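You operate a simulated robot arm through the tools that you are given. There is no shell and no other tool.

You run a simulated robot arm. Do the job below in one go: nothing can be reset, and whatever is moved stays where it is left.

## Task
Knit one small tube, then one large tube, on machine two.
Fine: for each, set the size dial (S, then L), bring the count to one with the UP key and press START; watch till DONE; keep style A.

Only the result counts: the job must be done as asked and must still hold three seconds after the hand-in. Knocking over, shifting, dropping, spilling or breaking anything else fails it.

## Robot
A 6-joint arm with a two-finger gripper, fixed in place. Base frame: the origin is on the floor under the middle of its stand, x ahead of it, y to its left, z up. Units: m, rad, N and s.
With the tool pointing down near the work surface it reaches from about 0.14 to 0.66 m from the base axis. Its first joint turns from -1.152 to 1.152 rad. Payload 2.45 kg.
The TCP is the grasp point between the finger pads, 0.03 m short of the fingertips. In the tool frame z runs along the fingers and y along their closing line. The gripper opens to 0.106 m; its body begins 0.079 m behind the TCP.
Orientation is told as [roll, pitch, yaw] about the base's x, y, z axes, in that order, counted from this pose: with the fingers straight down and closing along the base's y, the tool's x points along the base's -x, its y along +y and its z along -z.

## Interface
- The arm moves only by the tool move_arm. Its argument "targets" is a list of rows, each a list of 7 numbers: the shift along the tool's x, y, z in m, then the turn, a rotation vector about the tool's x, y, z in rad, then the closure, from 0 (fully open) to 1 (shut). In form: [[x, y, z, rx, ry, rz, hand], ...]. A call has 1 to 20 rows; each row is the pose to reach, as a shift and turn from the pose commanded when the call began, along the tool's axes at that moment. Rows are played at 5 a second. More than 0.05 m and 0.15 rad between two rows, or a gripper value outside its range, and nothing of the call is played. Where a pose cannot be reached the arm comes as near as it can. A force on the tool above 40 N (or 10 N above the force at the start of the call, whichever is more), or a blocked arm, ends the call early, and 0.2 s more pass. Each finger travels about 0.153 m/s and halts on what it meets, pressing with about 26 N; the grip force reading is that of the motor and also rises with nothing between the fingers. The clock runs only during rows and for 0.2 s after the last one: add rows that repeat a pose to give the fingers time. The reply holds the time, the measured pose of the TCP, the force on the tool along the base axes, the opening and the grip force, in the units named above and with some noise, with the torque about the TCP (base axes, N m) and any sound that the robot's microphone picked up.
- Cameras (640 x 400 px; columns grow to the right, rows downward): "scene" is fixed at [0.0648, 0.4215, 1.4055]; the picture's right is [-0.69, -0.72, 0.00], its down [-0.41, 0.39, -0.83] and it looks along [0.60, -0.57, -0.56] (base axes); focal length 261 px, centre (320, 200). "wrist" rides on the gripper at [0.077, -0.002, -0.106] in the tool frame; the picture's right is [0.02, 1.00, 0.00], its down [-0.78, 0.02, -0.62] and it looks along [-0.62, 0.01, 0.78] (tool axes); focal length 247 px, centre (320, 200). There is no depth. A picture from a camera that has moved, and an enlarged one, comes with that camera's place and axes in the base frame and with its lens.
- snapshot(camera): a new picture of that camera. No time passes.
- enlarge(camera, box): a new picture of the part [left, top, right, bottom] of that camera's present view, enlarged. No time passes.
- finish_job(): hands the job in; it is judged then, once.

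Places have to be worked out from the pictures, the camera data and where the tool is seen. Open the gripper and draw the arm clear of the work before you hand the job in, unless the task says otherwise.

The tools are called after "Call:" as a command line: name --pt "numbers of a row" for each row, then --argument value for the rest, lists and objects as JSON in quotes. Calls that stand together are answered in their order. move_arm: Moves the arm, as the interface text tells. Its arguments: {"type":"object","properties":{"targets":{"type":"array","items":{"type":"array","items":{"type":"number"}}}},"required":["targets"]} The other tools are called the same way: snapshot (camera) takes a picture; enlarge (camera, box) takes an enlarged picture of a part of a camera's view; finish_job () hands the job in.

At the start:

```text
clock: 0.0
tool_pos: [0.4204, 0.0509, 1.2563]
orientation: [0.0, -0.001, 0.0]
contact_force: [0.4, 0.0, 0.6]
moment: [0.03, -0.01, 0.0]
finger_gap: 0.106
grip_force: 0.0
```

scene: 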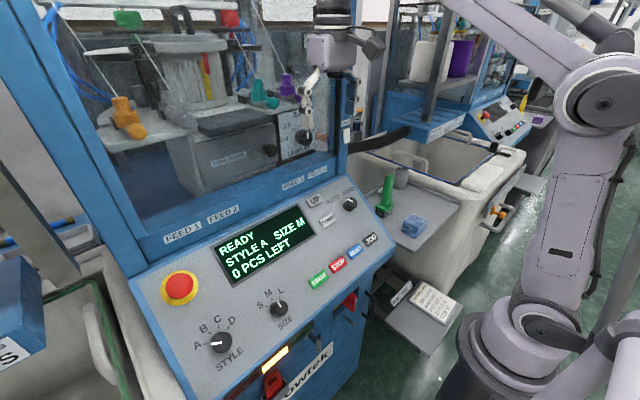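
wrist: 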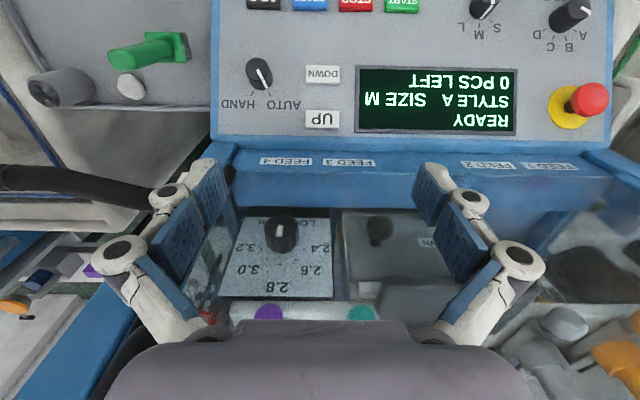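

The scene shows a machine with a panel (READY, STYLE A, SIZE M, 0 PCS LEFT), and a second machine behind. I'll enlarge the pictures to read labels and make sure which machine is number two.

Call:
enlarge --camera "scene" --box '[130, 170, 400, 390]'

Call:
enlarge --camera "wrist" --box '[200, 0, 640, 220]'

Call:
enlarge --camera "scene" --box '[340, 60, 560, 340]'

```text
1.82 times, centred on (265, 280) of scene
camera zoom: at [0.0648, 0.4215, 1.4055], right [-0.69, -0.72, 0.0], down [-0.41, 0.39, -0.83], along [0.6, -0.57, -0.56], focal length 475 px, centre (420, 54)
```

zoom: 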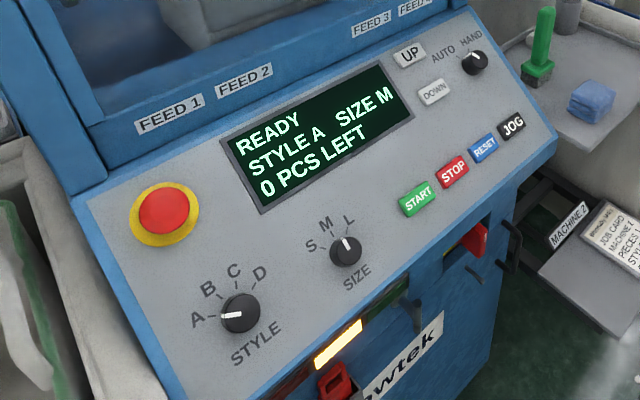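

```text
1.45 times, centred on (420, 110) of wrist
camera zoom: at [0.3447, 0.0488, 1.3648], right [-0.02, 1.0, 0.0], down [0.78, 0.02, 0.62], along [0.62, 0.01, -0.78], focal length 359 px, centre (174, 331)
```

zoom: 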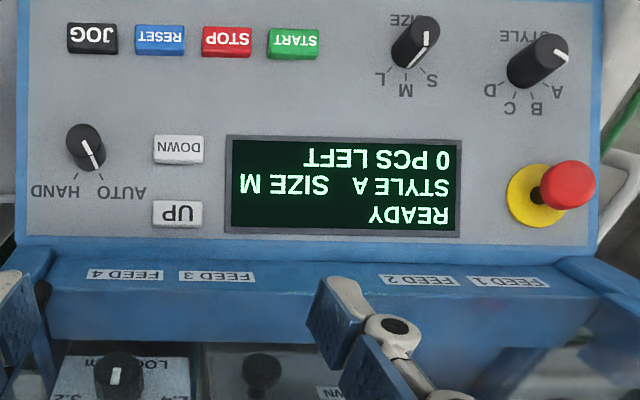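

```text
1.43 times, centred on (450, 200) of scene
camera zoom: at [0.0648, 0.4215, 1.4055], right [-0.69, -0.72, 0.0], down [-0.41, 0.39, -0.83], along [0.6, -0.57, -0.56], focal length 373 px, centre (134, 200)
```

zoom: 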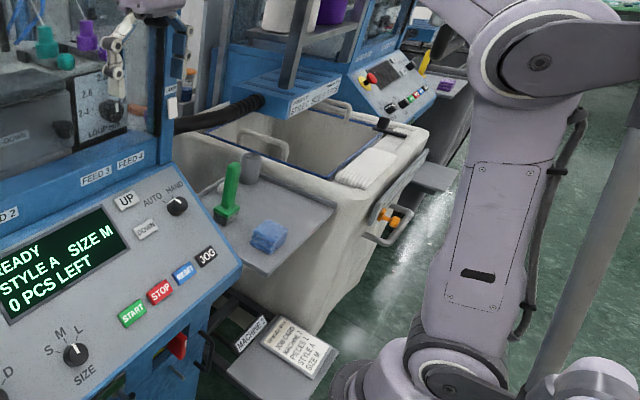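

I see a "MACHINE 2" plate and a job card beside this machine; I'll zoom in on those, the mode knob and the other dials.

Call:
enlarge --camera "scene" --box '[375, 260, 475, 340]'

Call:
enlarge --camera "wrist" --box '[210, 40, 350, 140]'

Call:
enlarge --camera "scene" --box '[290, 170, 390, 240]'

Call:
enlarge --camera "scene" --box '[180, 270, 320, 390]'

Call:
enlarge --camera "scene" --box '[440, 80, 560, 160]'

Call:
enlarge --camera "scene" --box '[80, 0, 380, 190]'

```text
5.00 times, centred on (425, 300) of scene
camera zoom: at [0.0648, 0.4215, 1.4055], right [-0.69, -0.72, 0.0], down [-0.41, 0.39, -0.83], along [0.6, -0.57, -0.56], focal length 1305 px, centre (-205, -300)
```

zoom: 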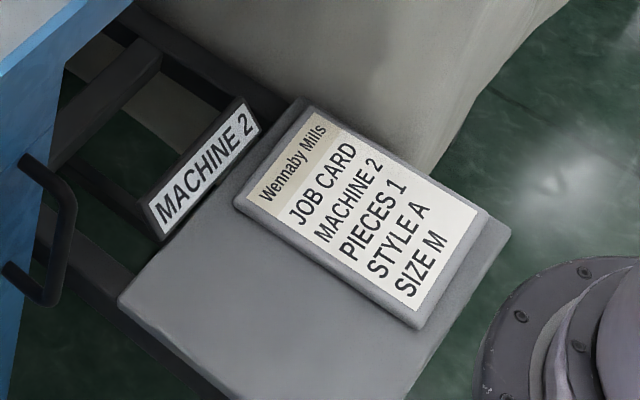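

```text
4.00 times, centred on (280, 90) of wrist
camera zoom: at [0.3447, 0.0488, 1.3648], right [-0.02, 1.0, 0.0], down [0.78, 0.02, 0.62], along [0.62, 0.01, -0.78], focal length 988 px, centre (480, 640)
```

zoom: 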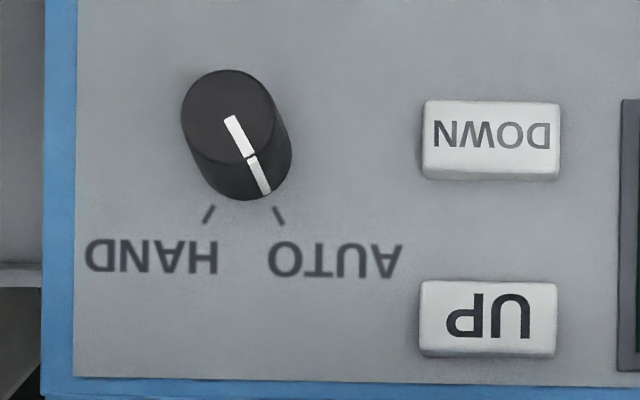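

```text
5.71 times, centred on (340, 205) of scene
camera zoom: at [0.0648, 0.4215, 1.4055], right [-0.69, -0.72, 0.0], down [-0.41, 0.39, -0.83], along [0.6, -0.57, -0.56], focal length 1492 px, centre (206, 171)
```

zoom: 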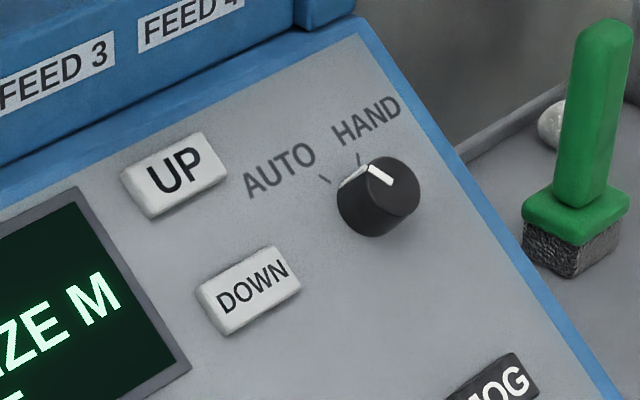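

```text
3.33 times, centred on (250, 330) of scene
camera zoom: at [0.0648, 0.4215, 1.4055], right [-0.69, -0.72, 0.0], down [-0.41, 0.39, -0.83], along [0.6, -0.57, -0.56], focal length 870 px, centre (553, -233)
```

zoom: 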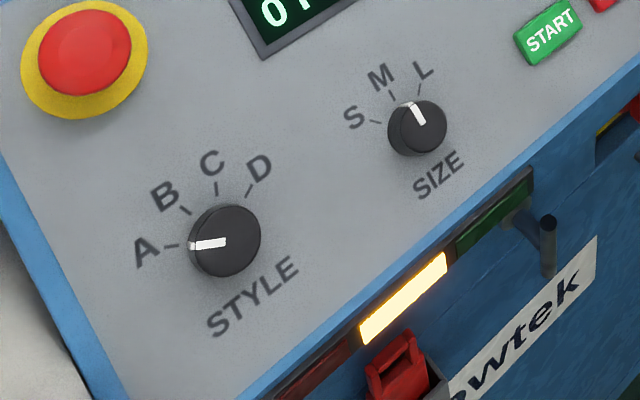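

```text
5.00 times, centred on (500, 120) of scene
camera zoom: at [0.0648, 0.4215, 1.4055], right [-0.69, -0.72, 0.0], down [-0.41, 0.39, -0.83], along [0.6, -0.57, -0.56], focal length 1305 px, centre (-580, 600)
```

zoom: 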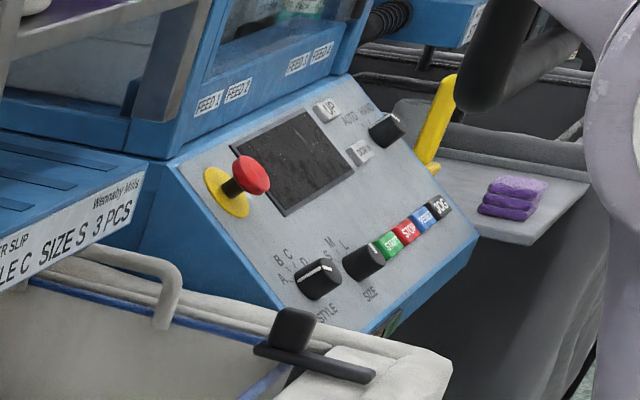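

```text
2.11 times, centred on (230, 95) of scene
camera zoom: at [0.0648, 0.4215, 1.4055], right [-0.69, -0.72, 0.0], down [-0.41, 0.39, -0.83], along [0.6, -0.57, -0.56], focal length 550 px, centre (510, 421)
```

zoom: 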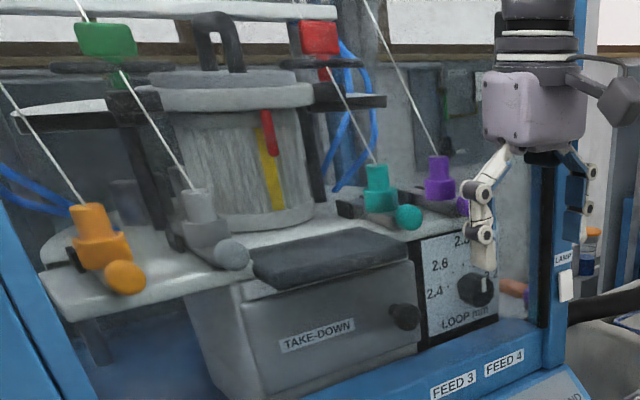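

The task is clear: this front machine is MACHINE 2 (mode AUTO, style A, size M, 0 pcs). The card's "SIZE M" differs from what I'm asked, so I follow the request (S, then L). By triangulation the panel is a plane tilted about 38° with START ≈ (0.342, 0.159, 0.934), UP ≈ (0.471, 0.054, 1.034), SIZE knob ≈ (0.335, 0.27, 0.935). I'll first move to view the size knob squarely with the wrist camera.

Call:
move_arm --pt "0.025 0.028 0.017 0 0 0 0.2" --pt "0.05 0.055 0.034 0 0 0 0.4" --pt "0.075 0.083 0.051 0 0 0 0.45" --pt "0.1 0.11 0.068 0 0 0 0.45" --pt "0.125 0.138 0.085 0 0 0 0.45" --pt "0.15 0.165 0.102 0 0 0 0.45" --pt "0.175 0.193 0.119 0 0 0 0.45" --pt "0.194 0.22 0.136 0 0 0 0.45"

```text
clock: 1.8
tool_pos: [0.2236, 0.273, 1.1198]
orientation: [0.003, -0.002, -0.002]
contact_force: [0.5, 0.6, -0.1]
moment: [0.0, 0.0, 0.02]
finger_gap: 0.0583
grip_force: 0.2
```

The arm reached the pose cleanly. Now I take both pictures.

Call:
snapshot --camera "wrist"

Call:
snapshot --camera "scene"

```text
taken
camera wrist: at [0.1481, 0.2705, 1.2267], right [-0.02, 1.0, 0.0], down [0.78, 0.02, 0.62], along [0.62, 0.01, -0.78], focal length 247 px, centre (320, 200)
```

wrist: 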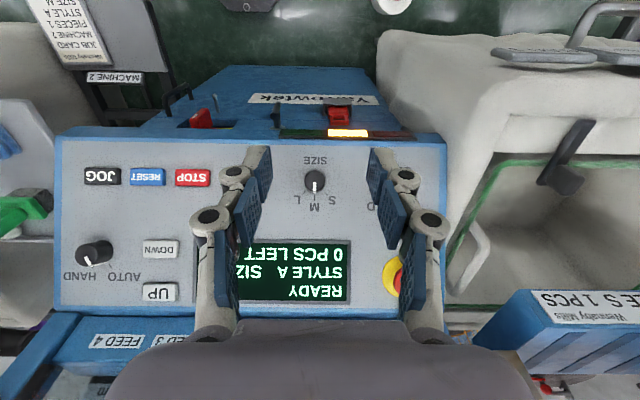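

```text
taken
```

scene: 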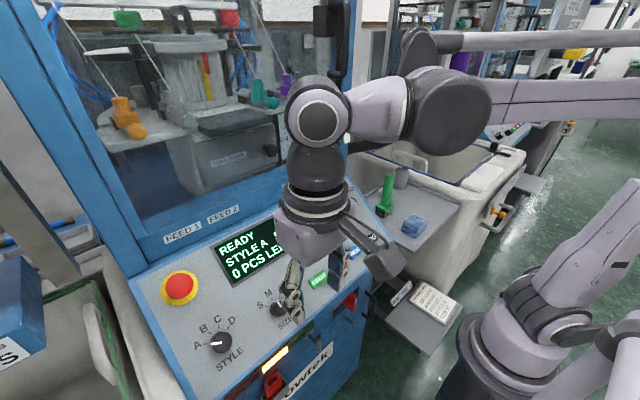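

The wrist view shows the panel well. I'll zoom in on the size knob and the panel edges to refine geometry.

Call:
enlarge --camera "wrist" --box '[270, 140, 370, 210]'

Call:
enlarge --camera "wrist" --box '[40, 110, 480, 330]'

Call:
enlarge --camera "scene" --box '[240, 230, 360, 330]'

```text
5.71 times, centred on (320, 175) of wrist
camera zoom: at [0.1481, 0.2705, 1.2267], right [-0.02, 1.0, 0.0], down [0.78, 0.02, 0.62], along [0.62, 0.01, -0.78], focal length 1411 px, centre (320, 343)
```

zoom: 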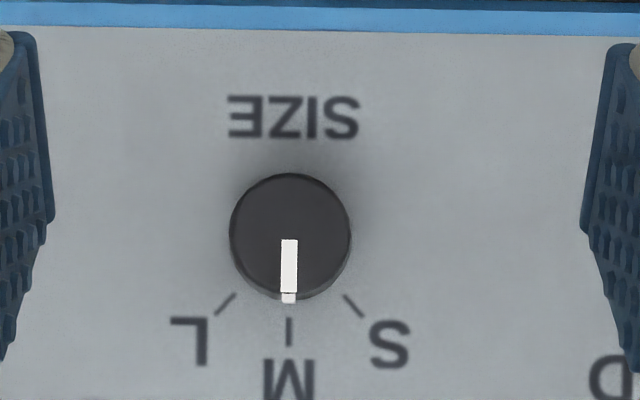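

```text
1.45 times, centred on (260, 220) of wrist
camera zoom: at [0.1481, 0.2705, 1.2267], right [-0.02, 1.0, 0.0], down [0.78, 0.02, 0.62], along [0.62, 0.01, -0.78], focal length 359 px, centre (407, 171)
```

zoom: 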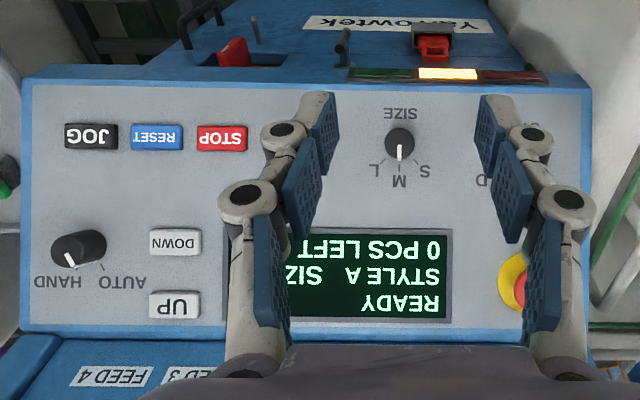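

```text
4.00 times, centred on (300, 280) of scene
camera zoom: at [0.0648, 0.4215, 1.4055], right [-0.69, -0.72, 0.0], down [-0.41, 0.39, -0.83], along [0.6, -0.57, -0.56], focal length 1044 px, centre (400, -120)
```

zoom: 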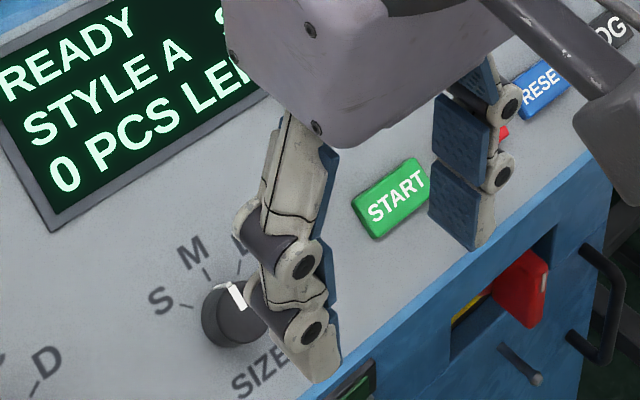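

The knob is ~29 mm wide and ~21 mm tall, at about (0.344, 0.267, 0.941) for its top, and S lies ~40–45° counter-clockwise from M. I'll tilt the tool about 40° so it faces the panel and stop ~5 cm off the knob.

Call:
move_arm --pt "-0.011 -0.001 0.01 0 -0.117 0 0.45" --pt "-0.022 -0.001 0.03 0 -0.233 0 0.45" --pt "-0.033 -0.002 0.05 0 -0.35 0 0.45" --pt "-0.044 -0.003 0.075 0 -0.467 0 0.45" --pt "-0.055 -0.004 0.1 0 -0.583 0 0.45" --pt "-0.066 -0.004 0.118 0 -0.7 0 0.45" --pt "-0.066 -0.004 0.118 0 -0.7 0 0.45"

Call:
snapshot --camera "wrist"

Call:
snapshot --camera "scene"

```text
clock: 3.4
tool_pos: [0.2925, 0.2663, 1.0014]
orientation: [0.002, -0.702, 0.001]
contact_force: [0.4, -0.3, -0.5]
moment: [0.01, -0.01, -0.01]
finger_gap: 0.0581
grip_force: 0.2
```

```text
taken
camera wrist: at [0.1658, 0.2648, 1.0346], right [-0.02, 1.0, -0.01], down [0.19, 0.02, 0.98], along [0.98, 0.01, -0.2], focal length 247 px, centre (320, 200)
```

wrist: 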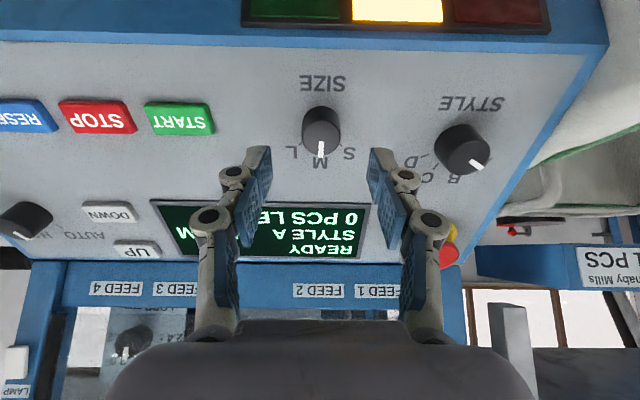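

```text
taken
```

scene: 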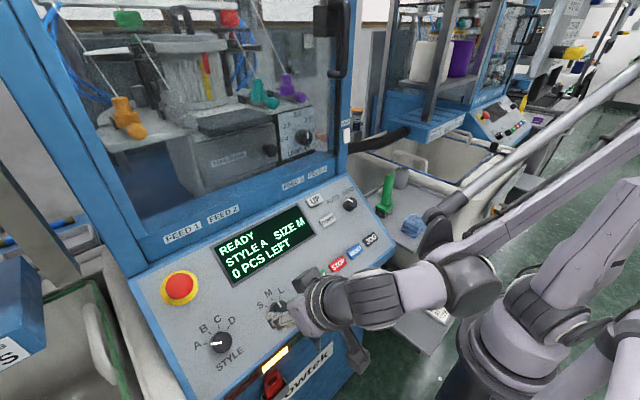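

The pose was reached exactly. I'll zoom on the knob from this second angle to triangulate it more precisely.

Call:
enlarge --camera "wrist" --box '[260, 60, 400, 200]'

Call:
enlarge --camera "scene" --box '[240, 260, 340, 350]'

```text
2.86 times, centred on (330, 130) of wrist
camera zoom: at [0.1658, 0.2648, 1.0346], right [-0.02, 1.0, -0.01], down [0.19, 0.02, 0.98], along [0.98, 0.01, -0.2], focal length 706 px, centre (291, 400)
```

zoom: 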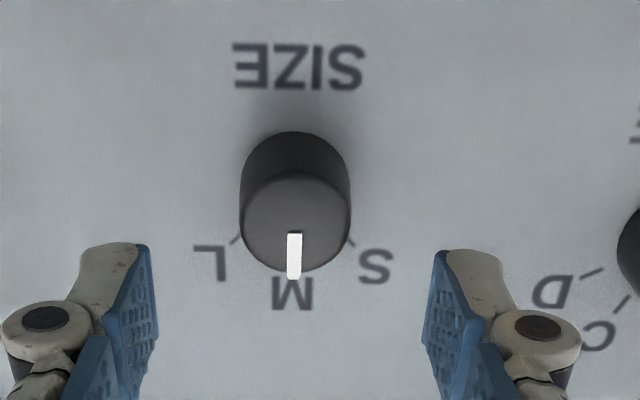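

```text
4.44 times, centred on (290, 305) of scene
camera zoom: at [0.0648, 0.4215, 1.4055], right [-0.69, -0.72, 0.0], down [-0.41, 0.39, -0.83], along [0.6, -0.57, -0.56], focal length 1160 px, centre (453, -267)
```

zoom: 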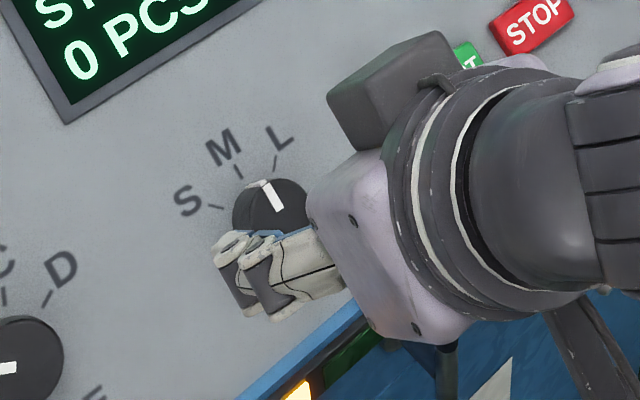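

Triangulating the two wrist views puts the knob top at about (0.332, 0.2665, 0.955), centred under the tool, with tip-to-top roughly 3–5 cm. I'll descend 3.5 cm along the tool axis, fingers straddling the knob, then look.

Call:
move_arm --pt "0 0 0.007 0 0 0 0.45" --pt "0 0 0.014 0 0 0 0.45" --pt "0 0 0.021 0 0 0 0.45" --pt "0 0 0.028 0 0 0 0.45" --pt "0 0 0.035 0 0 0 0.45"

Call:
enlarge --camera "wrist" --box '[200, 60, 440, 260]'

Call:
enlarge --camera "scene" --box '[240, 260, 340, 350]'

```text
clock: 4.6
tool_pos: [0.315, 0.2659, 0.9762]
orientation: [0.001, -0.703, 0.0]
contact_force: [-0.3, 0.3, 0.9]
moment: [-0.03, 0.03, -0.02]
finger_gap: 0.0585
grip_force: 0.0
```

```text
2.00 times, centred on (320, 160) of wrist
camera zoom: at [0.1895, 0.2647, 1.0092], right [-0.02, 1.0, -0.01], down [0.2, 0.02, 0.98], along [0.98, 0.01, -0.2], focal length 494 px, centre (320, 280)
```

zoom: 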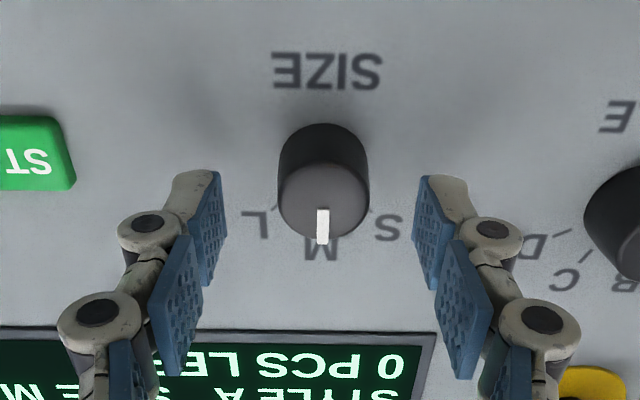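

```text
4.44 times, centred on (290, 305) of scene
camera zoom: at [0.0648, 0.4215, 1.4055], right [-0.69, -0.72, 0.0], down [-0.41, 0.39, -0.83], along [0.6, -0.57, -0.56], focal length 1160 px, centre (453, -267)
```

zoom: 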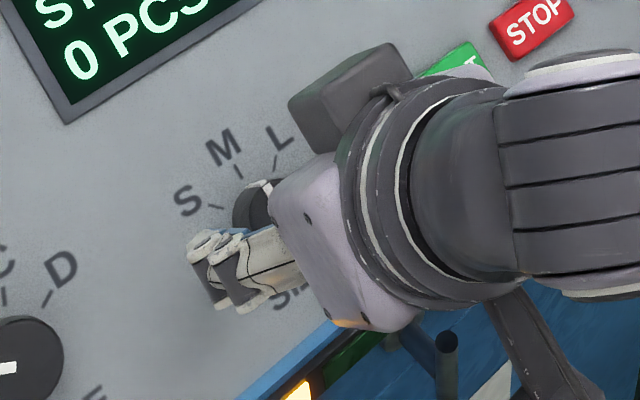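

All three views agree on the knob top (0.332, 0.2665, 0.955), with the fingertips now about 3 mm past it and knob height ~25 mm. I'll descend another 14 mm and close on the knob.

Call:
move_arm --pt "0 0 0.005 0 0 0 0.45" --pt "0 0 0.01 0 0 0 0.45" --pt "0 0 0.014 0 0 0 0.45" --pt "0 0 0.014 0 0 0 0.6" --pt "0 0 0.014 0 0 0 0.7" --pt "0 0 0.014 0 0 0 0.85" --pt "0 0 0.014 0 0 0 0.85"

Call:
enlarge --camera "wrist" --box '[200, 60, 440, 260]'

Call:
snapshot --camera "scene"

```text
clock: 6.2
tool_pos: [0.3243, 0.2685, 0.9653]
orientation: [0.004, -0.7, 0.001]
contact_force: [3.0, 7.1, -3.1]
moment: [0.17, -0.02, 0.14]
finger_gap: 0.0287
grip_force: 45.3
```

```text
2.00 times, centred on (320, 160) of wrist
camera zoom: at [0.1983, 0.2655, 0.9988], right [-0.02, 1.0, -0.01], down [0.2, 0.01, 0.98], along [0.98, 0.02, -0.2], focal length 494 px, centre (320, 280)
```

zoom: 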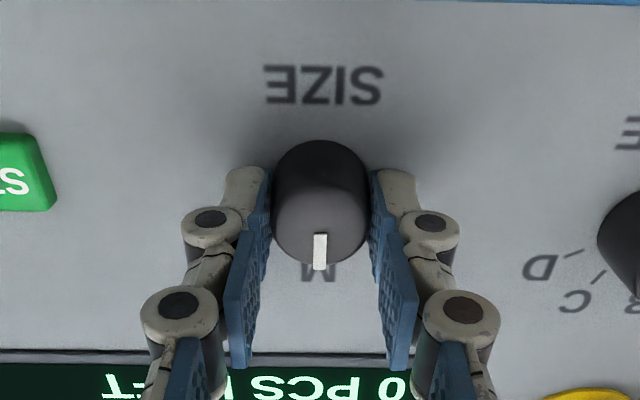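

```text
taken
```

scene: 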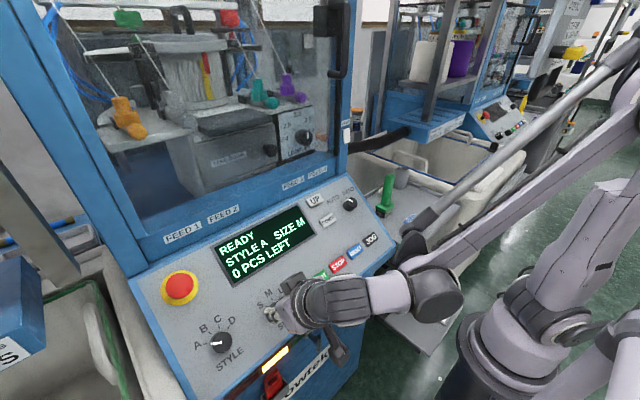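

The knob is gripped (gap 28.7 mm, 7 N sideways, so the knob axis lies ~3 mm further in +y). I'll trim +3 mm in y and turn counter-clockwise about 0.7 rad toward S.

Call:
move_arm --pt "0 0.003 0 0 0 0 0.85" --pt "0 0.003 0 0 0 -0.1 0.85" --pt "0 0.003 0 0 0 -0.2 0.85" --pt "0 0.003 0 0 0 -0.3 0.85" --pt "0 0.003 0 0 0 -0.4 0.85" --pt "0 0.003 0 0 0 -0.5 0.85" --pt "0 0.003 0 0 0 -0.6 0.85" --pt "0 0.003 0 0 0 -0.7 0.85" --pt "0 0.003 0 0 0 -0.7 0.85"

Call:
enlarge --camera "wrist" --box '[200, 60, 440, 260]'

Call:
enlarge --camera "scene" --box '[200, 190, 380, 340]'

```text
clock: 8.2
tool_pos: [0.324, 0.2705, 0.9646]
orientation: [-0.498, -0.514, 0.835]
contact_force: [-15.0, -10.1, -2.4]
moment: [0.12, 0.04, 0.09]
finger_gap: 0.0284
grip_force: 45.1
```

```text
2.00 times, centred on (320, 160) of wrist
camera zoom: at [0.2125, 0.2187, 1.011], right [-0.51, 0.75, -0.43], down [0.05, 0.52, 0.85], along [0.86, 0.41, -0.3], focal length 494 px, centre (320, 280)
```

zoom: 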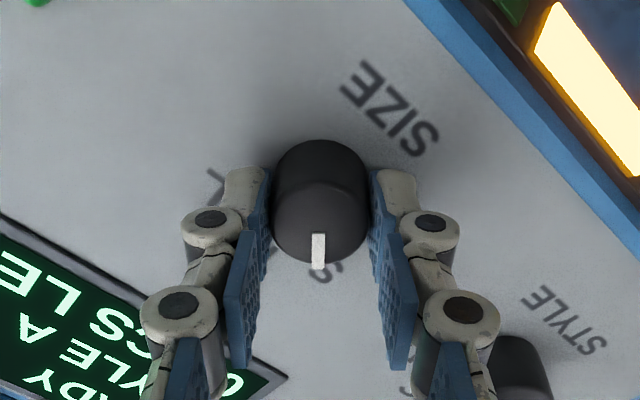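

```text
2.67 times, centred on (290, 265) of scene
camera zoom: at [0.0644, 0.4212, 1.4056], right [-0.69, -0.72, 0.0], down [-0.41, 0.39, -0.83], along [0.6, -0.57, -0.56], focal length 696 px, centre (400, 27)
```

zoom: 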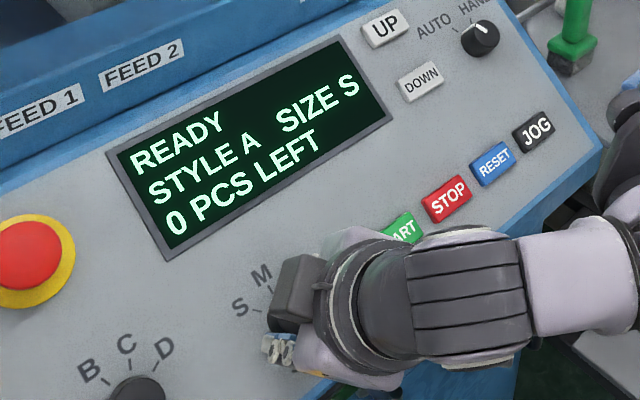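

The display now reads SIZE S, but the marker seems a few degrees short of the S tick (~45° spacing). I'll turn the last ~0.08 rad with a small trim to relieve side force, then open and retreat along the tool axis.

Call:
move_arm --pt "0.002 0 0 0 0 -0.04 0.85" --pt "0.003 0 0 0 0 -0.08 0.85" --pt "0.003 0 0 0 0 -0.08 0.85"

Call:
enlarge --camera "wrist" --box '[200, 60, 440, 260]'

```text
clock: 9.0
tool_pos: [0.3239, 0.2703, 0.9652]
orientation: [-0.54, -0.479, 0.919]
contact_force: [-2.5, 1.6, 18.6]
moment: [-0.31, 0.13, -0.2]
finger_gap: 0.0286
grip_force: 45.2
```

```text
2.00 times, centred on (320, 160) of wrist
camera zoom: at [0.2154, 0.2141, 1.0128], right [-0.55, 0.69, -0.47], down [0.01, 0.56, 0.83], along [0.84, 0.45, -0.31], focal length 494 px, centre (320, 280)
```

zoom: 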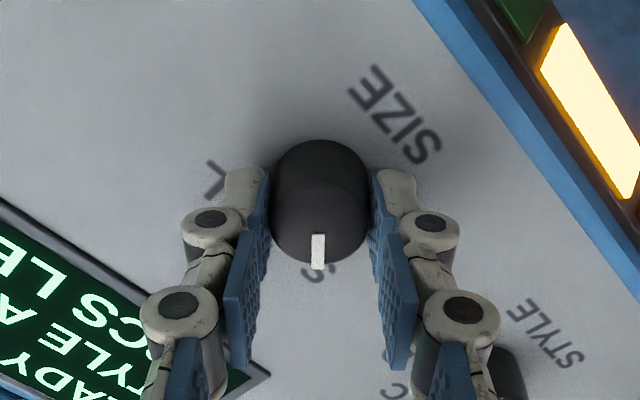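

The marker lines up with S now. I'll open the fingers and back straight off.

Call:
move_arm --pt "0 0 0 0 0 0 0.6" --pt "0 0 0 0 0 0 0.45" --pt "0 0 0 0 0 0 0.45" --pt "0 0 -0.02 0 0 0 0.45" --pt "0 0 -0.04 0 0 0 0.45" --pt "0 0 -0.06 0 0 0 0.45" --pt "0 0 -0.08 0 0 0.1 0.45" --pt "0 0 -0.1 0 0 0.2 0.45"

Call:
snapshot --camera "wrist"

Call:
snapshot --camera "scene"

```text
clock: 10.8
tool_pos: [0.2736, 0.2615, 1.0399]
orientation: [-0.431, -0.57, 0.708]
contact_force: [0.3, 0.1, 0.8]
moment: [0.01, 0.0, 0.01]
finger_gap: 0.0581
grip_force: 0.1
out of reach, approached as far as the arm can: row 7, 8
```

```text
taken
camera wrist: at [0.1591, 0.217, 1.0824], right [-0.43, 0.83, -0.36], down [0.09, 0.44, 0.89], along [0.9, 0.35, -0.27], focal length 247 px, centre (320, 200)
```

wrist: 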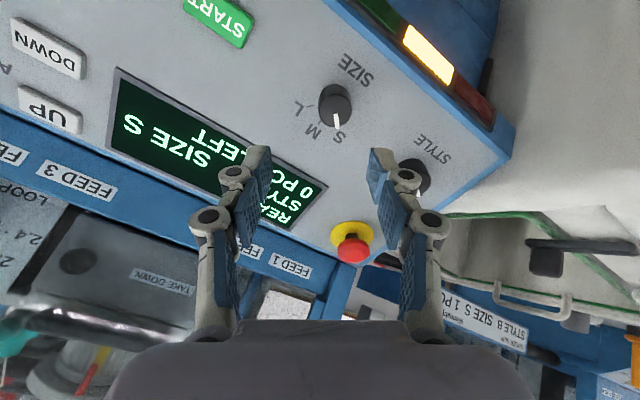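

```text
taken
```

scene: 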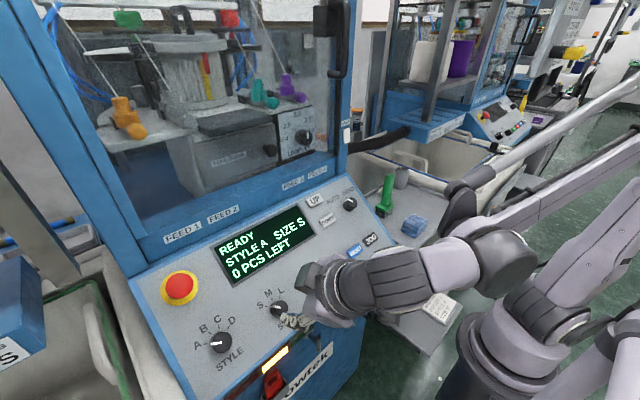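

SIZE S is set and the knob is clear (the last retreat rows just hit the reach limit near the base, harmless). Next I swing over to the UP key, which I place at about (0.467, 0.053, 1.036), closing the fingers and returning the wrist twist to zero, stopping ~4 cm off the key.

Call:
move_arm --pt "-0.0017 -0.0332 0.0085 0 0 0.0725 0.55" --pt "-0.0034 -0.0665 0.017 0 0 0.145 0.7" --pt "-0.0051 -0.0997 0.0255 0 0 0.2175 0.85" --pt "-0.0068 -0.133 0.034 0 0 0.29 1.0" --pt "-0.0084 -0.1662 0.0426 0 0 0.3625 1.0" --pt "-0.0101 -0.1994 0.0511 0 0 0.435 1.0" --pt "-0.0118 -0.2327 0.0596 0 0 0.5075 1.0" --pt "-0.0135 -0.2659 0.0681 0 0 0.58 1.0" --pt "-0.0135 -0.2659 0.0681 0 0 0.58 1.0"

Call:
snapshot --camera "wrist"

Call:
snapshot --camera "scene"

```text
clock: 12.8
tool_pos: [0.4397, 0.046, 1.0891]
orientation: [0.001, -0.703, -0.001]
contact_force: [0.3, -0.3, -0.1]
moment: [0.01, -0.02, 0.01]
finger_gap: 0.0001
grip_force: 26.4
```

```text
taken
camera wrist: at [0.3127, 0.0435, 1.1218], right [-0.02, 1.0, -0.01], down [0.2, 0.02, 0.98], along [0.98, 0.01, -0.2], focal length 247 px, centre (320, 200)
```

wrist: 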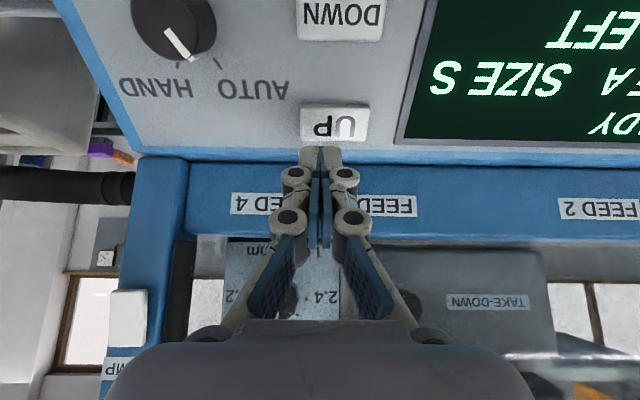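

```text
taken
```

scene: 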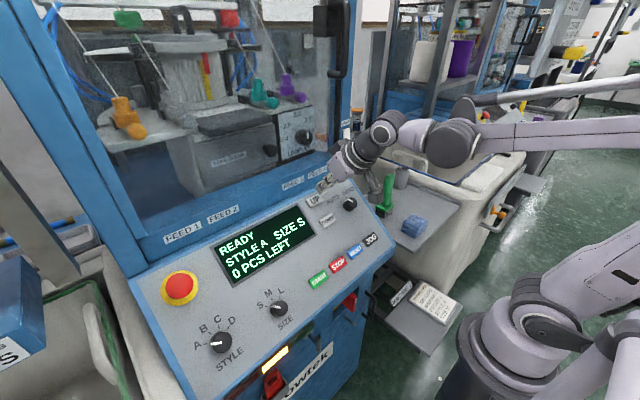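

The tool sits near UP at (0.440, 0.046, 1.089), fingers shut, and the new ray agrees with UP ≈ (0.467, 0.054, 1.036). I'll zoom to pin the key face centre before approaching.

Call:
enlarge --camera "wrist" --box '[260, 80, 420, 220]'

Call:
enlarge --camera "scene" --box '[290, 150, 390, 230]'

```text
2.86 times, centred on (340, 150) of wrist
camera zoom: at [0.3127, 0.0435, 1.1218], right [-0.02, 1.0, -0.01], down [0.2, 0.02, 0.98], along [0.98, 0.01, -0.2], focal length 706 px, centre (263, 343)
```

zoom: 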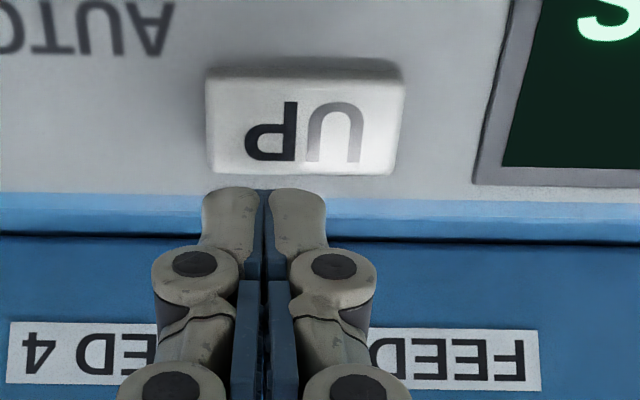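

```text
5.00 times, centred on (340, 190) of scene
camera zoom: at [0.0648, 0.4214, 1.4055], right [-0.69, -0.72, 0.0], down [-0.41, 0.39, -0.83], along [0.6, -0.57, -0.56], focal length 1305 px, centre (220, 250)
```

zoom: 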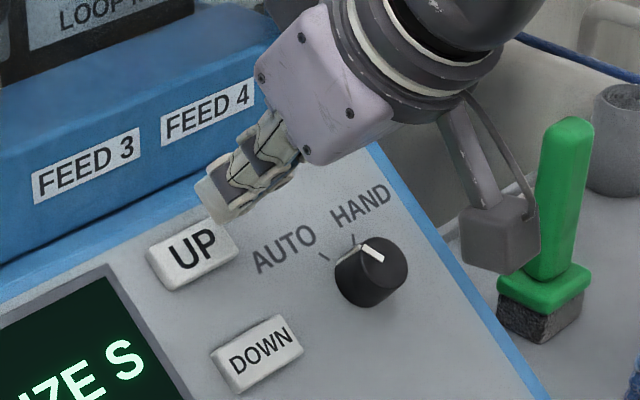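

UP face centre is about (0.465, 0.0535, 1.0395): the tip is ~24 mm off the surface, 12 mm too high up the panel and 7 mm off in y. I'll correct sideways, then make a cautious poke to just about the estimated surface and back.

Call:
move_arm --pt "0.0125 0.0075 0 0 0 0 1.0" --pt "0.0125 0.0075 0.008 0 0 0 1.0" --pt "0.0125 0.0075 0.016 0 0 0 1.0" --pt "0.0125 0.0075 0.021 0 0 0 1.0"

Call:
enlarge --camera "wrist" --box '[260, 80, 420, 220]'

Call:
enlarge --camera "scene" --box '[200, 160, 400, 290]'

```text
clock: 13.8
tool_pos: [0.4416, 0.0521, 1.0645]
orientation: [0.001, -0.701, -0.001]
contact_force: [0.2, -0.4, 0.2]
moment: [0.0, -0.01, 0.0]
finger_gap: 0.0002
grip_force: 25.9
```

```text
2.86 times, centred on (340, 150) of wrist
camera zoom: at [0.3161, 0.0506, 1.0985], right [-0.02, 1.0, -0.01], down [0.2, 0.02, 0.98], along [0.98, 0.01, -0.2], focal length 706 px, centre (263, 343)
```

zoom: 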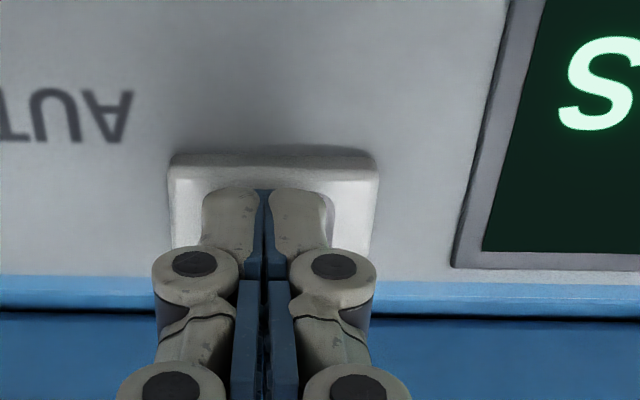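

```text
3.08 times, centred on (300, 225) of scene
camera zoom: at [0.0648, 0.4215, 1.4055], right [-0.69, -0.72, 0.0], down [-0.41, 0.39, -0.83], along [0.6, -0.57, -0.56], focal length 803 px, centre (382, 123)
```

zoom: 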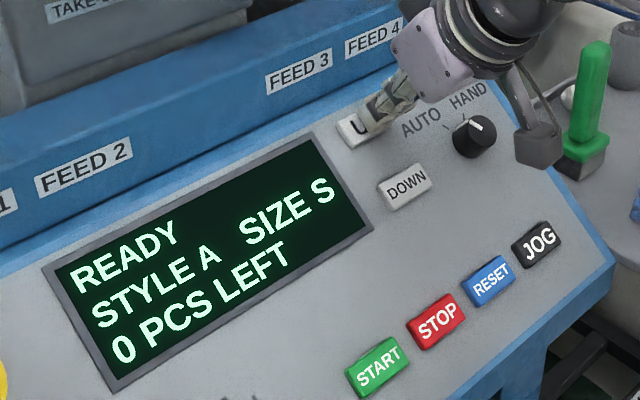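

No contact yet and the tips are centred over UP. I'll poke 6 mm further and come back, then read the display.

Call:
move_arm --pt "0 0 0.003 0 0 0 1.0" --pt "0 0 0.006 0 0 0 1.0" --pt "0 0 -0.004 0 0 0 1.0"

Call:
enlarge --camera "scene" --box '[200, 160, 400, 290]'

```text
clock: 14.6
tool_pos: [0.4394, 0.0532, 1.0689]
orientation: [0.0, -0.701, 0.0]
contact_force: [0.6, -0.3, 0.4]
moment: [0.02, -0.03, 0.03]
finger_gap: 0.0001
grip_force: 25.6
```

```text
3.08 times, centred on (300, 225) of scene
camera zoom: at [0.0648, 0.4215, 1.4055], right [-0.69, -0.72, 0.0], down [-0.41, 0.39, -0.83], along [0.6, -0.57, -0.56], focal length 803 px, centre (382, 123)
```

zoom: 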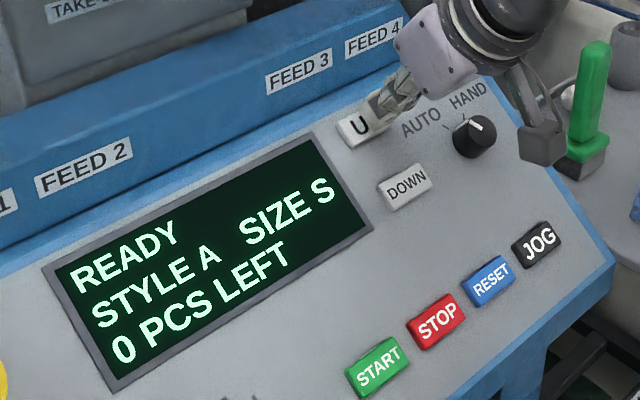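

Still 0 pcs and no contact force; I'll poke a few millimetres deeper and come back.

Call:
move_arm --pt "0 0 0.007 0 0 0 1.0" --pt "0 0 0.013 0 0 0 1.0" --pt "0 0 0.002 0 0 0 1.0"

Call:
enlarge --camera "scene" --box '[200, 160, 400, 290]'

```text
clock: 15.4
tool_pos: [0.4412, 0.0521, 1.0688]
orientation: [0.001, -0.702, 0.002]
contact_force: [0.1, 0.4, 0.5]
moment: [-0.02, 0.01, 0.04]
finger_gap: 0.0
grip_force: 28.7
heard: click
```

```text
3.08 times, centred on (300, 225) of scene
camera zoom: at [0.0648, 0.4215, 1.4055], right [-0.69, -0.72, 0.0], down [-0.41, 0.39, -0.83], along [0.6, -0.57, -0.56], focal length 803 px, centre (382, 123)
```

zoom: 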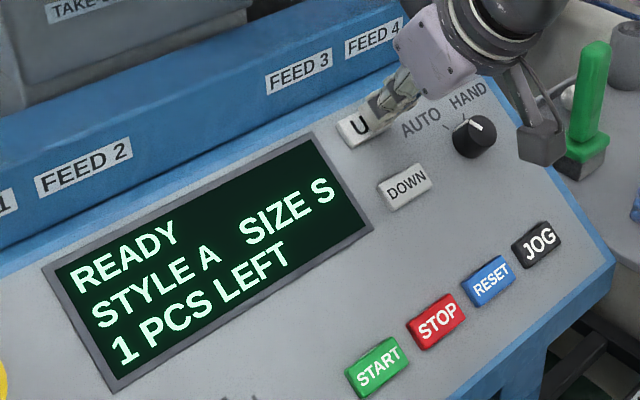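

A click was heard and the display reads 1 PCS LEFT with SIZE S, STYLE A. Now I retract and move over START at about (0.342, 0.159, 0.935), keeping 3 cm off.

Call:
move_arm --pt "0 0 -0.03 0 0 0 1.0" --pt "0.03 0.02 -0.03 0 0 0 1.0" --pt "0.065 0.044 -0.03 0 0 0 1.0" --pt "0.1 0.067 -0.03 0 0 0 1.0" --pt "0.132 0.089 -0.03 0 0 0 1.0" --pt "0.159 0.1065 -0.023 0 0 0 1.0" --pt "0.159 0.1065 -0.023 0 0 0 1.0"

Call:
snapshot --camera "wrist"

Call:
enlarge --camera "scene" --box '[200, 190, 400, 330]'

```text
clock: 17.0
tool_pos: [0.3036, 0.158, 0.9823]
orientation: [0.001, -0.705, -0.001]
contact_force: [0.1, -0.8, -0.3]
moment: [0.0, -0.01, 0.02]
finger_gap: 0.0
grip_force: 28.9
```

```text
taken
camera wrist: at [0.1776, 0.1564, 1.0158], right [-0.02, 1.0, -0.01], down [0.2, 0.02, 0.98], along [0.98, 0.01, -0.2], focal length 247 px, centre (320, 200)
```

wrist: 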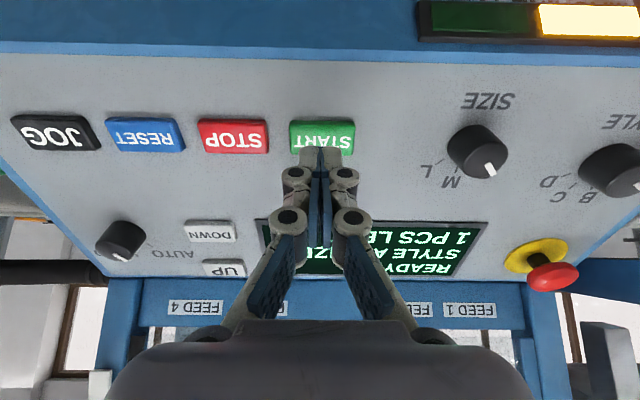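

```text
2.86 times, centred on (300, 260) of scene
camera zoom: at [0.0648, 0.4215, 1.4055], right [-0.69, -0.72, 0.0], down [-0.41, 0.39, -0.83], along [0.6, -0.57, -0.56], focal length 746 px, centre (377, 29)
```

zoom: 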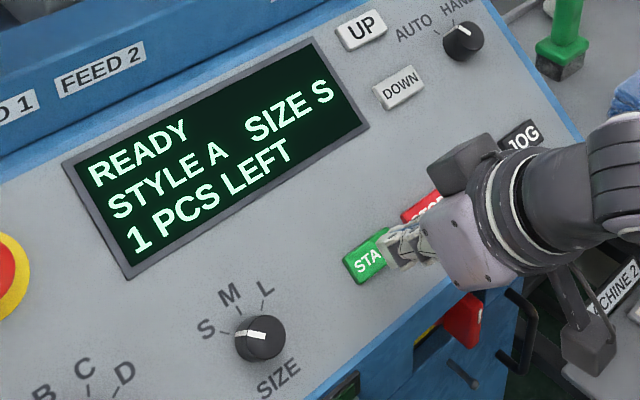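

I'm 3 cm above START and centred. Same method: poke to just past the estimated surface and back off.

Call:
move_arm --pt "0.002 0.001 0.01 0 0 0 1.0" --pt "0.002 0.001 0.02 0 0 0 1.0" --pt "0.002 0.001 0.027 0 0 0 1.0" --pt "0.002 0.001 0.032 0 0 0 1.0" --pt "0.002 0.001 0.018 0 0 0 1.0"

Call:
snapshot --camera "wrist"

Call:
enlarge --camera "scene" --box '[200, 190, 400, 330]'

```text
clock: 18.2
tool_pos: [0.3163, 0.1618, 0.9669]
orientation: [0.001, -0.704, -0.002]
contact_force: [0.0, 0.1, -0.1]
moment: [0.0, -0.02, 0.01]
finger_gap: 0.0001
grip_force: 28.5
heard: click
```

```text
taken
camera wrist: at [0.189, 0.1596, 1.0008], right [-0.02, 1.0, -0.01], down [0.2, 0.02, 0.98], along [0.98, 0.01, -0.2], focal length 247 px, centre (320, 200)
```

wrist: 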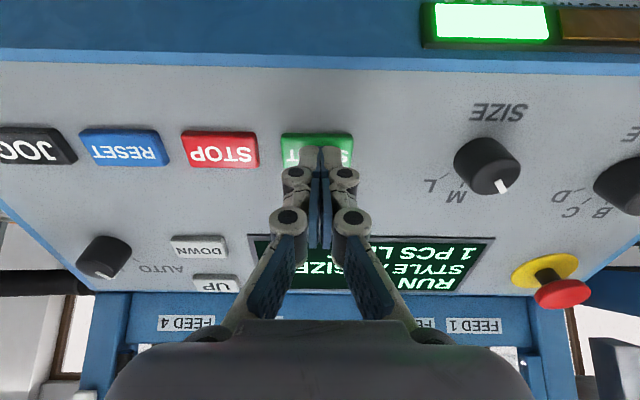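

```text
2.86 times, centred on (300, 260) of scene
camera zoom: at [0.0648, 0.4214, 1.4055], right [-0.69, -0.72, 0.0], down [-0.41, 0.39, -0.83], along [0.6, -0.57, -0.56], focal length 746 px, centre (377, 29)
```

zoom: 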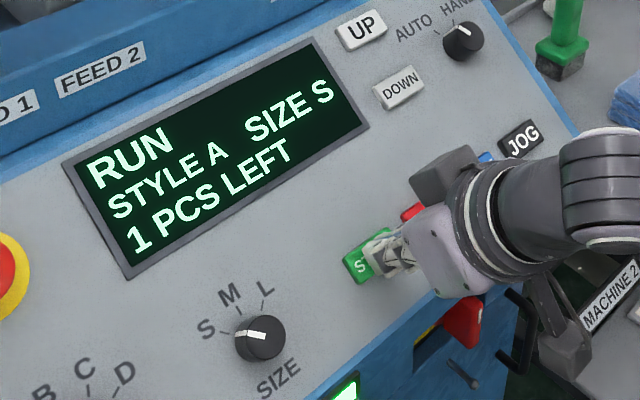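

START clicked, the machine is in RUN with the green lamp. I'll back off and wait a couple of seconds, watching the display.

Call:
move_arm --pt "0 0 -0.015 0 0 0 1.0" --pt "0 0 -0.025 0 0 0 1.0" --pt "0 0 -0.025 0 0 0 1.0" --pt "0 0 -0.025 0 0 0 1.0" --pt "0 0 -0.025 0 0 0 1.0" --pt "0 0 -0.025 0 0 0 1.0" --pt "0 0 -0.025 0 0 0 1.0" --pt "0 0 -0.025 0 0 0 1.0" --pt "0 0 -0.025 0 0 0 1.0" --pt "0 0 -0.025 0 0 0 1.0"

Call:
snapshot --camera "scene"

```text
clock: 20.4
tool_pos: [0.2982, 0.1623, 0.9855]
orientation: [0.003, -0.701, -0.001]
contact_force: [-0.3, 0.2, 0.1]
moment: [0.0, -0.02, 0.0]
finger_gap: 0.0001
grip_force: 28.4
```

```text
taken
```

scene: 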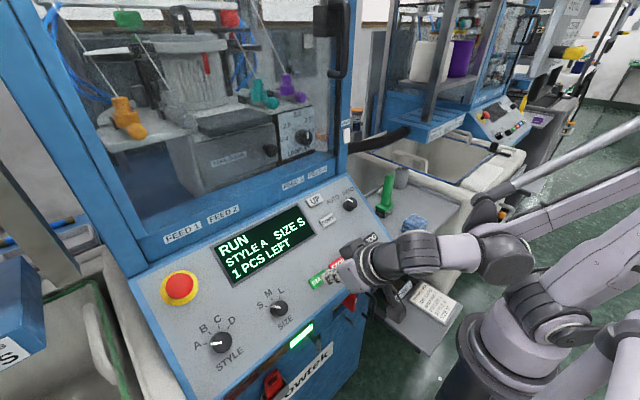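

It's running normally. I keep still and wait about 4 s.

Call:
move_arm --pt "0 0 0 0 0 0 1.0" --pt "0 0 0 0 0 0 1.0" --pt "0 0 0 0 0 0 1.0" --pt "0 0 0 0 0 0 1.0" --pt "0 0 0 0 0 0 1.0" --pt "0 0 0 0 0 0 1.0" --pt "0 0 0 0 0 0 1.0" --pt "0 0 0 0 0 0 1.0" --pt "0 0 0 0 0 0 1.0" --pt "0 0 0 0 0 0 1.0" --pt "0 0 0 0 0 0 1.0" --pt "0 0 0 0 0 0 1.0" --pt "0 0 0 0 0 0 1.0" --pt "0 0 0 0 0 0 1.0" --pt "0 0 0 0 0 0 1.0" --pt "0 0 0 0 0 0 1.0" --pt "0 0 0 0 0 0 1.0" --pt "0 0 0 0 0 0 1.0" --pt "0 0 0 0 0 0 1.0" --pt "0 0 0 0 0 0 1.0"

Call:
snapshot --camera "scene"

```text
clock: 24.6
tool_pos: [0.2976, 0.1612, 0.9867]
orientation: [0.002, -0.702, 0.0]
contact_force: [0.4, 0.2, -0.8]
moment: [0.01, 0.02, 0.03]
finger_gap: 0.0001
grip_force: 28.1
```

```text
taken
```

scene: 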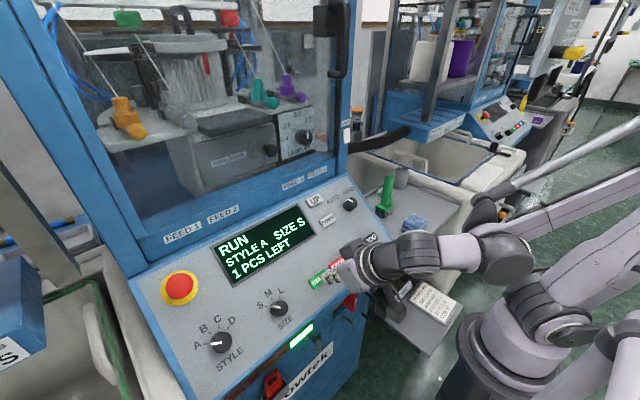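

Still RUN with 1 PCS LEFT and no alarm. I'll wait on.

Call:
move_arm --pt "0 0 0 0 0 0 1.0" --pt "0 0 0 0 0 0 1.0" --pt "0 0 0 0 0 0 1.0" --pt "0 0 0 0 0 0 1.0" --pt "0 0 0 0 0 0 1.0" --pt "0 0 0 0 0 0 1.0" --pt "0 0 0 0 0 0 1.0" --pt "0 0 0 0 0 0 1.0" --pt "0 0 0 0 0 0 1.0" --pt "0 0 0 0 0 0 1.0" --pt "0 0 0 0 0 0 1.0" --pt "0 0 0 0 0 0 1.0" --pt "0 0 0 0 0 0 1.0" --pt "0 0 0 0 0 0 1.0" --pt "0 0 0 0 0 0 1.0" --pt "0 0 0 0 0 0 1.0" --pt "0 0 0 0 0 0 1.0" --pt "0 0 0 0 0 0 1.0" --pt "0 0 0 0 0 0 1.0" --pt "0 0 0 0 0 0 1.0"

Call:
snapshot --camera "scene"

```text
clock: 28.8
tool_pos: [0.2989, 0.1615, 0.9869]
orientation: [0.002, -0.704, -0.001]
contact_force: [0.0, -0.3, -0.8]
moment: [0.02, 0.01, 0.04]
finger_gap: 0.0001
grip_force: 28.4
```

```text
taken
```

scene: 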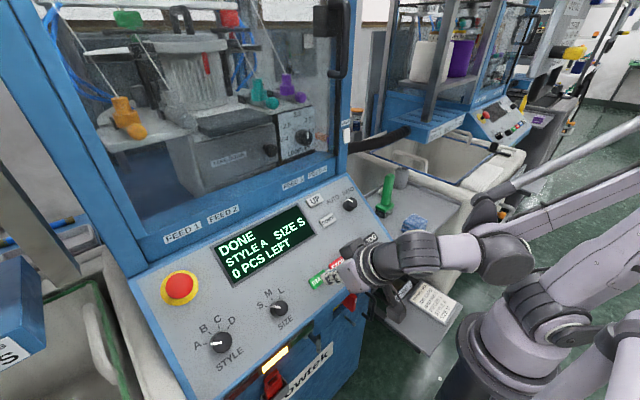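

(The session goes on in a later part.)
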